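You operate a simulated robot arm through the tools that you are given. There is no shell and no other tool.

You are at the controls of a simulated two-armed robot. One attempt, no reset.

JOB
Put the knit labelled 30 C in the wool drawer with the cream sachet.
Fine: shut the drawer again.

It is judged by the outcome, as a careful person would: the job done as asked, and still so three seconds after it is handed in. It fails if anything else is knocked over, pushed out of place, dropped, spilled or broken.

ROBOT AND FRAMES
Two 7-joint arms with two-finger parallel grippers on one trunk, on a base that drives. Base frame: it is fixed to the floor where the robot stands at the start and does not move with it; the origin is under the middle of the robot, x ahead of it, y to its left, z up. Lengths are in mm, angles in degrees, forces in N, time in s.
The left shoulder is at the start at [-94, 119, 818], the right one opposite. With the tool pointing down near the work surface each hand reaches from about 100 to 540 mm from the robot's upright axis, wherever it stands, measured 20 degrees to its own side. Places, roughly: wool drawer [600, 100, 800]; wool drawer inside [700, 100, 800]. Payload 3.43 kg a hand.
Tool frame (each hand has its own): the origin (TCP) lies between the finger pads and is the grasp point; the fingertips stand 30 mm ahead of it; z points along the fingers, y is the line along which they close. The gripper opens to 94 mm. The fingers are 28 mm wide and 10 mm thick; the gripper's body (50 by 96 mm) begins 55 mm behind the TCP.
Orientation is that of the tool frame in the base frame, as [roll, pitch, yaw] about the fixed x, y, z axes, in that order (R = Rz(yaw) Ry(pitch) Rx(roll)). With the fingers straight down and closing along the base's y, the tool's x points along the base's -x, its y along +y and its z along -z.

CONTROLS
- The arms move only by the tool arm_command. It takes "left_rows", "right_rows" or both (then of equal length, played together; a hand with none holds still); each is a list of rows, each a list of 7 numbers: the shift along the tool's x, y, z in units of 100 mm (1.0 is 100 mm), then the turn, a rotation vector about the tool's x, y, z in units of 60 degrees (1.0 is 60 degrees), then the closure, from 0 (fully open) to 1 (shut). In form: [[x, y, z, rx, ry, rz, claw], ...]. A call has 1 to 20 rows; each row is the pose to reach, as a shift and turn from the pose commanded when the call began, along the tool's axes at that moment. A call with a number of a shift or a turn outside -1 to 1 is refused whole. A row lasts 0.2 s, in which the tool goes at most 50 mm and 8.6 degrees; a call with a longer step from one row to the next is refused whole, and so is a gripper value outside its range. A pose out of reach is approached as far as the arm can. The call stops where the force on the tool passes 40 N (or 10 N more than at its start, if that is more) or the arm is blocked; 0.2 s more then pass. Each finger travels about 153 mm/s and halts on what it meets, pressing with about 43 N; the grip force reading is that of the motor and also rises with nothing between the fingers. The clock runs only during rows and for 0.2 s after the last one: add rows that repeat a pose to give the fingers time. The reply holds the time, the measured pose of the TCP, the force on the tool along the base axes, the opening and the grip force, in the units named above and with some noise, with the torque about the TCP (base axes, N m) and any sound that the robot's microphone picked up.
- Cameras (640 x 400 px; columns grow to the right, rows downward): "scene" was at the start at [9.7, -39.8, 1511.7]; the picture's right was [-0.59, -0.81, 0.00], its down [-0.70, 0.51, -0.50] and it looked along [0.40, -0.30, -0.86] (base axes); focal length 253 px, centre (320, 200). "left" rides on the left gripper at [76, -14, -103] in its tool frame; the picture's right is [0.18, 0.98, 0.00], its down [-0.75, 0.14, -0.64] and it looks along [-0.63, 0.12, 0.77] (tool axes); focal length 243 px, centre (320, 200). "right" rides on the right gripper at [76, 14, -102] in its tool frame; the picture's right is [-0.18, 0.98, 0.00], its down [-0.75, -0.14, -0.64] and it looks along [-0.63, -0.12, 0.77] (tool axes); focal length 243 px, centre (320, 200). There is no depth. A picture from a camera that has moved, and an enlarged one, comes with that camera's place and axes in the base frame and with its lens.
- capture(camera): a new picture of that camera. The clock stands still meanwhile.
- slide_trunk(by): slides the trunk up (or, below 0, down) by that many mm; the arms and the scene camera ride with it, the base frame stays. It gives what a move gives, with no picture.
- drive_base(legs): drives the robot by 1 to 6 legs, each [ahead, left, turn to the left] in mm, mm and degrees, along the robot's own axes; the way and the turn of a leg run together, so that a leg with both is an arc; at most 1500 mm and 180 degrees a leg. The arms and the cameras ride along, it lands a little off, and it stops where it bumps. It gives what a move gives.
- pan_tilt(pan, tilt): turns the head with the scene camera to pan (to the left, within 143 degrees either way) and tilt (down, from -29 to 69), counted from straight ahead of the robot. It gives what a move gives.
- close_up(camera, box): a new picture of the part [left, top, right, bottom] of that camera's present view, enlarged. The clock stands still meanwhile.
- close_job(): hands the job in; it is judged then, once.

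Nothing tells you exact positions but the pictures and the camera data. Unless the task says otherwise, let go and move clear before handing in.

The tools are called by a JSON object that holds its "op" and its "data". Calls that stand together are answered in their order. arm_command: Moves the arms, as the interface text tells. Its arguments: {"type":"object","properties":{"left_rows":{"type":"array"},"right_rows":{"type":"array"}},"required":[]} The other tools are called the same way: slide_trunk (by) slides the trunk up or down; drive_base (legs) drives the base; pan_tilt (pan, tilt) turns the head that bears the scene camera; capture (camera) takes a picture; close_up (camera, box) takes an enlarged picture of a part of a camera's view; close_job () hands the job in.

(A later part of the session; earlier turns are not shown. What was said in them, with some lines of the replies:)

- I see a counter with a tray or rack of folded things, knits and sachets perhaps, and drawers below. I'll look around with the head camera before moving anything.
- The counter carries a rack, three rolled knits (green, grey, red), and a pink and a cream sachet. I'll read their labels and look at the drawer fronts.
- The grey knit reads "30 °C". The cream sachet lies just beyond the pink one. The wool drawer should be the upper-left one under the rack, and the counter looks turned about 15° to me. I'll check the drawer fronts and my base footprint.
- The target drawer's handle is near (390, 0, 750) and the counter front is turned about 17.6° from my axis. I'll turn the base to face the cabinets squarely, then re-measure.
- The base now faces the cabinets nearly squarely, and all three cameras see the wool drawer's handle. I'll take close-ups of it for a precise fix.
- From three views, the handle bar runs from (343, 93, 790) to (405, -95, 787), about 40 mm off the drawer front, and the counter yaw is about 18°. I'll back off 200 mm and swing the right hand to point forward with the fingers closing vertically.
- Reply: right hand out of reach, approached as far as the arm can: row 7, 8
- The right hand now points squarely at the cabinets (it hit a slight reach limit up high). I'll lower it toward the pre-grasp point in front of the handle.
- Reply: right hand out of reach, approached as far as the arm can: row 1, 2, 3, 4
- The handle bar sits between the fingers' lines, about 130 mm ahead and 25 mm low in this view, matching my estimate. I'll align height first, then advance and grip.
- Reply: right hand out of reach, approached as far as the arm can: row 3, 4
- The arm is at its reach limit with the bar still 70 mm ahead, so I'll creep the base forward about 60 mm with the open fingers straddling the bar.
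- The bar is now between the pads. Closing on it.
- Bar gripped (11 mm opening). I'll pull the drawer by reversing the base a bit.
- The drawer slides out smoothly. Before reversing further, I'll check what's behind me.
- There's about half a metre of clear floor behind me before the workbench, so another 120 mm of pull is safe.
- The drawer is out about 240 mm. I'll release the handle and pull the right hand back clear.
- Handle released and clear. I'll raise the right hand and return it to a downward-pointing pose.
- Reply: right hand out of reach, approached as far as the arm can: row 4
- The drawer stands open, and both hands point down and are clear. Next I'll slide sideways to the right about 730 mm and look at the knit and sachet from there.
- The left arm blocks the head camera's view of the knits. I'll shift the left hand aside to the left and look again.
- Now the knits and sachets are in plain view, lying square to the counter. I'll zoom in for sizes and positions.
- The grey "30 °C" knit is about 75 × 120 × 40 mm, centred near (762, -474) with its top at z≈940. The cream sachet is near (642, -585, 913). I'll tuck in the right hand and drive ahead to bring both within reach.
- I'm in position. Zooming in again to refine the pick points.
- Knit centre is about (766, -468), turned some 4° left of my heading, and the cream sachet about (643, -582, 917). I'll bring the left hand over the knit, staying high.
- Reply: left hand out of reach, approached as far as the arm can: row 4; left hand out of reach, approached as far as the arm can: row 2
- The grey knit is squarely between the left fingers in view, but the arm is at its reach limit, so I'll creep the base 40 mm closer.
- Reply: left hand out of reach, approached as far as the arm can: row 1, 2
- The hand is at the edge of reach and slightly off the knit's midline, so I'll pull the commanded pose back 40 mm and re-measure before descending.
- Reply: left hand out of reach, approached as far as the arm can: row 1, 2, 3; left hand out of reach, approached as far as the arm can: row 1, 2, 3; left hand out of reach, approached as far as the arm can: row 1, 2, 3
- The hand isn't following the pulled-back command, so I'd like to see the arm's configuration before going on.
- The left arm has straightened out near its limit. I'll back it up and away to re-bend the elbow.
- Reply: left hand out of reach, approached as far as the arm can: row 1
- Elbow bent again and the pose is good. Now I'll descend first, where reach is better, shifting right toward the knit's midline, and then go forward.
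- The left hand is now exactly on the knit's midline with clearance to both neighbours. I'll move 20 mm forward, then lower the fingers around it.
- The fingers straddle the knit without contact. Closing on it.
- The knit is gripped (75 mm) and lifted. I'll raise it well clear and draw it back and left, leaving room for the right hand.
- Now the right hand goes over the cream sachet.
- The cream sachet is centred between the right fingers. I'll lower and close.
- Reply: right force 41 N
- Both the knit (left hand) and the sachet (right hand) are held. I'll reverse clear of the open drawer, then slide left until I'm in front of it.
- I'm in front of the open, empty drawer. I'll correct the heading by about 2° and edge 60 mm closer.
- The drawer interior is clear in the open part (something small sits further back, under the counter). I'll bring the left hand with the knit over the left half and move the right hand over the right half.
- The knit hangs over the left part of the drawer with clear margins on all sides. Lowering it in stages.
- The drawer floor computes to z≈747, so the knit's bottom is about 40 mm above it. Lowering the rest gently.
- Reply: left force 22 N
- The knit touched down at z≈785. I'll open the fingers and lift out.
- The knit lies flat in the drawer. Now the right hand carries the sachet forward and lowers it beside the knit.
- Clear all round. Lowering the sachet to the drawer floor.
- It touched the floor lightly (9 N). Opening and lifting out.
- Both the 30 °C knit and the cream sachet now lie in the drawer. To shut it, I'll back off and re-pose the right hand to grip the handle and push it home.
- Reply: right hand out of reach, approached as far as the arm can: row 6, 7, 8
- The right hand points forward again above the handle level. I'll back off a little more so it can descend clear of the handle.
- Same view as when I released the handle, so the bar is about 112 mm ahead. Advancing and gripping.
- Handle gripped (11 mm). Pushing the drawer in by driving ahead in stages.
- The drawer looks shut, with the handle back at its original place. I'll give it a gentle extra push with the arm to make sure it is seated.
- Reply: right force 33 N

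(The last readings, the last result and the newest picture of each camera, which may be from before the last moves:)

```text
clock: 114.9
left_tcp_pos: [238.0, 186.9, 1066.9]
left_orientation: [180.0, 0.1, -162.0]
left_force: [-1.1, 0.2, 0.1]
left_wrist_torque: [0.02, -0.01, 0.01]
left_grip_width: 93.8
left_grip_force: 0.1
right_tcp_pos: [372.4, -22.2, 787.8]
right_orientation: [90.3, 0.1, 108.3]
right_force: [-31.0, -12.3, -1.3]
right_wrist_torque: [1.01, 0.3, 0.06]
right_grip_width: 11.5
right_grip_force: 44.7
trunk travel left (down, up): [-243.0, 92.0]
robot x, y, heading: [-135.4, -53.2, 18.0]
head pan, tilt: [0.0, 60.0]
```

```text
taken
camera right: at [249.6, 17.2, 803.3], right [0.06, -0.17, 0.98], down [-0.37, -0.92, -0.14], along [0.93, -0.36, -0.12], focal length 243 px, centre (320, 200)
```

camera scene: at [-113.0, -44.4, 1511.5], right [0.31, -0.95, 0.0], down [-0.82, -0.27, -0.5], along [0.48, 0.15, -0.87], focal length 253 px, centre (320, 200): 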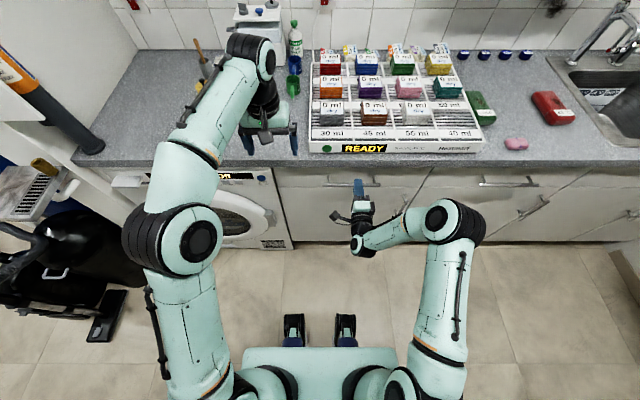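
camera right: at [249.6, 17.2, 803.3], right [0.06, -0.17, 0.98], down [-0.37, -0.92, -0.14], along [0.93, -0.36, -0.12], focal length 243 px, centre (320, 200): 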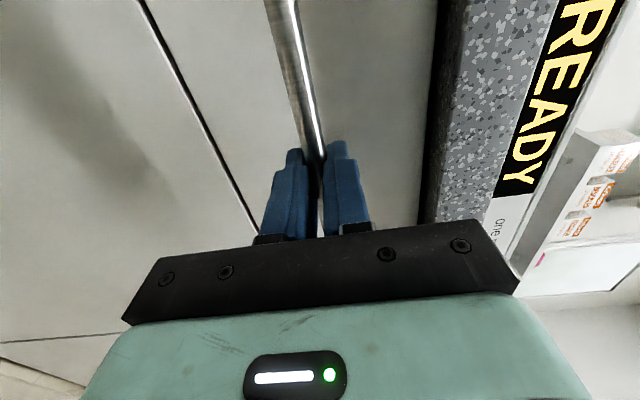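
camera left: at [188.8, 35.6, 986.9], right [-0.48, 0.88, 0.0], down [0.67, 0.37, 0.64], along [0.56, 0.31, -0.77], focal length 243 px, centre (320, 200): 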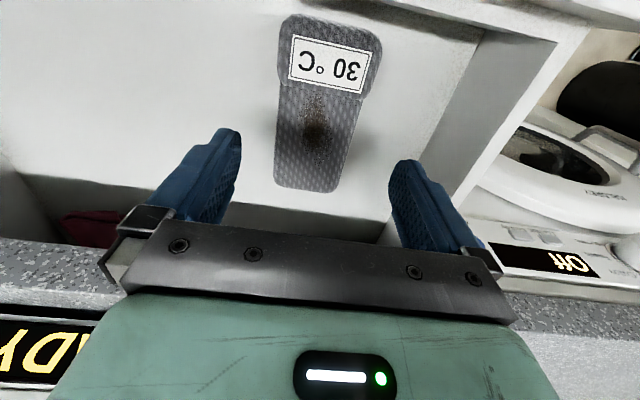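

It resists solidly (33 N), so it's fully shut. Releasing the handle and withdrawing straight back.

{"op": "arm_command", "data": {"right_rows": [[0, 0, -0.03, 0, 0, 0, 1], [0, 0, -0.03, 0, 0, 0, 0], [0, 0, -0.03, 0, 0, 0, 0], [0, 0, -0.03, 0, 0, 0, 0], [0, 0, -0.03, 0, 0, 0, 0], [0, 0, -0.25, 0, 0, 0, 0], [0, 0, -0.5, 0, 0, 0, 0], [0, 0, -0.75, 0, 0, 0, 0], [0, 0, -1.0, 0, 0, 0, 0]]}}

{"op": "drive_base", "data": {"legs": [[-200, 0, 0]]}}

{"op": "pan_tilt", "data": {"pan": -5, "tilt": 50}}

{"op": "capture", "data": {"camera": "scene"}}

{"op": "capture", "data": {"camera": "right"}}

{"op": "close_up", "data": {"camera": "scene", "box": [240, 100, 480, 250]}}

```text
clock: 116.9
left_tcp_pos: [239.7, 188.3, 1065.4]
left_orientation: [-180.0, 0.1, -162.1]
left_force: [-0.6, -0.3, 0.5]
left_wrist_torque: [-0.01, -0.02, 0.04]
left_grip_width: 93.7
left_grip_force: 0.1
right_tcp_pos: [281.2, -54.5, 789.3]
right_orientation: [90.1, 0.0, 108.3]
right_force: [0.6, 0.4, 0.3]
right_wrist_torque: [-0.01, 0.04, 0.0]
right_grip_width: 94.0
right_grip_force: 0.1
trunk travel left (down, up): [-243.0, 92.0]
robot x, y, heading: [-134.4, -51.1, 18.2]
head pan, tilt: [0.0, 60.0]
```

```text
clock: 118.5
left_tcp_pos: [50.3, 127.4, 1064.4]
left_orientation: [-180.0, 0.0, -162.0]
left_force: [0.3, -0.1, -0.3]
left_wrist_torque: [-0.01, -0.05, 0.02]
left_grip_width: 93.9
left_grip_force: 0.0
right_tcp_pos: [89.7, -115.4, 788.8]
right_orientation: [90.1, 0.0, 108.3]
right_force: [0.5, -0.4, -0.4]
right_wrist_torque: [0.01, -0.03, 0.02]
right_grip_width: 93.6
right_grip_force: 0.1
trunk travel left (down, up): [-243.0, 92.0]
robot x, y, heading: [-324.8, -109.7, 17.9]
head pan, tilt: [0.0, 60.0]
```

```text
clock: 119.2
left_tcp_pos: [50.8, 127.1, 1063.7]
left_orientation: [179.9, -0.1, -162.0]
left_force: [0.6, 0.2, -0.1]
left_wrist_torque: [-0.04, 0.01, 0.04]
left_grip_width: 94.0
left_grip_force: 0.0
right_tcp_pos: [90.3, -115.9, 788.4]
right_orientation: [90.2, -0.1, 108.2]
right_force: [-0.4, 0.5, 0.4]
right_wrist_torque: [0.02, 0.01, -0.01]
right_grip_width: 93.8
right_grip_force: 0.2
trunk travel left (down, up): [-243.0, 92.0]
robot x, y, heading: [-324.7, -113.2, 17.9]
head pan, tilt: [-5.0, 50.0]
```

```text
taken
camera scene: at [-291.1, -109.2, 1524.0], right [0.23, -0.97, 0.0], down [-0.75, -0.17, -0.64], along [0.63, 0.14, -0.77], focal length 253 px, centre (320, 200)
```

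scene: 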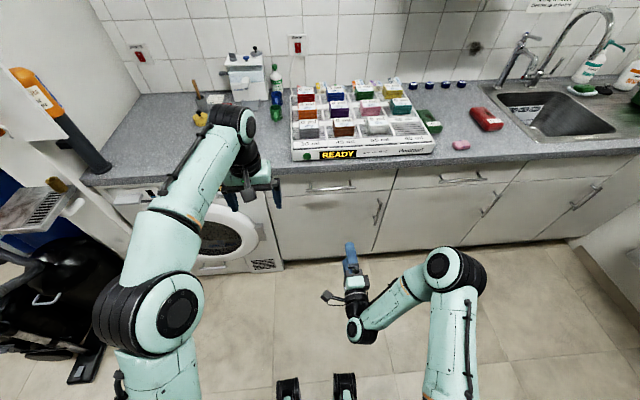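

```text
taken
camera right: at [-32.0, -75.0, 803.6], right [0.06, -0.17, 0.98], down [-0.37, -0.92, -0.14], along [0.93, -0.36, -0.12], focal length 243 px, centre (320, 200)
```

right: 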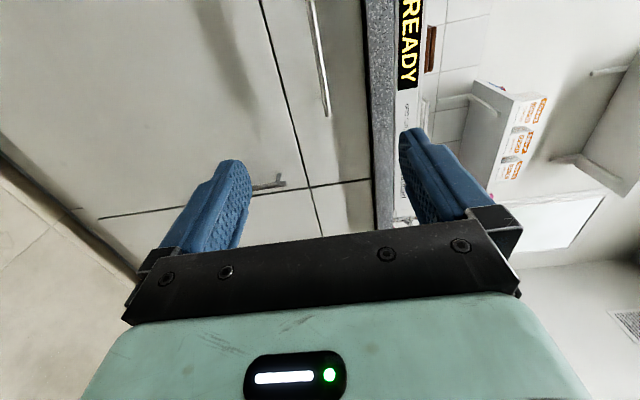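

```text
2.67 times, centred on (360, 175) of scene
camera zoom: at [-291.1, -109.2, 1524.0], right [0.23, -0.97, 0.0], down [-0.75, -0.17, -0.64], along [0.63, 0.14, -0.77], focal length 674 px, centre (213, 267)
```

zoom: 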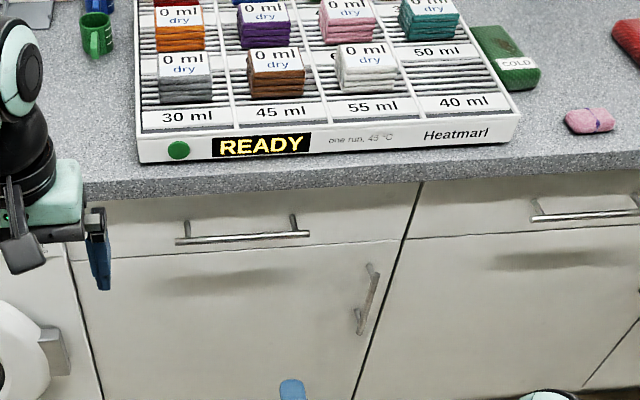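

The wool drawer is flush shut with the 30 °C knit and cream sachet inside. Everything else is where it was and both hands are clear, so I'm handing in.

{"op": "close_job", "data": {}}

```text
The job is handed in.
```

The grey knit labelled 30 °C and the cream sachet are side by side in the wool drawer, and the drawer is shut. After closing, I pushed on the handle and met a solid stop. The last pictures show the drawer front flush with the cabinet.

In those pictures nothing else has moved: the green and red knits, the pink sachet and the rack are where they were. I let go of the handle and backed both hands clear before handing in.
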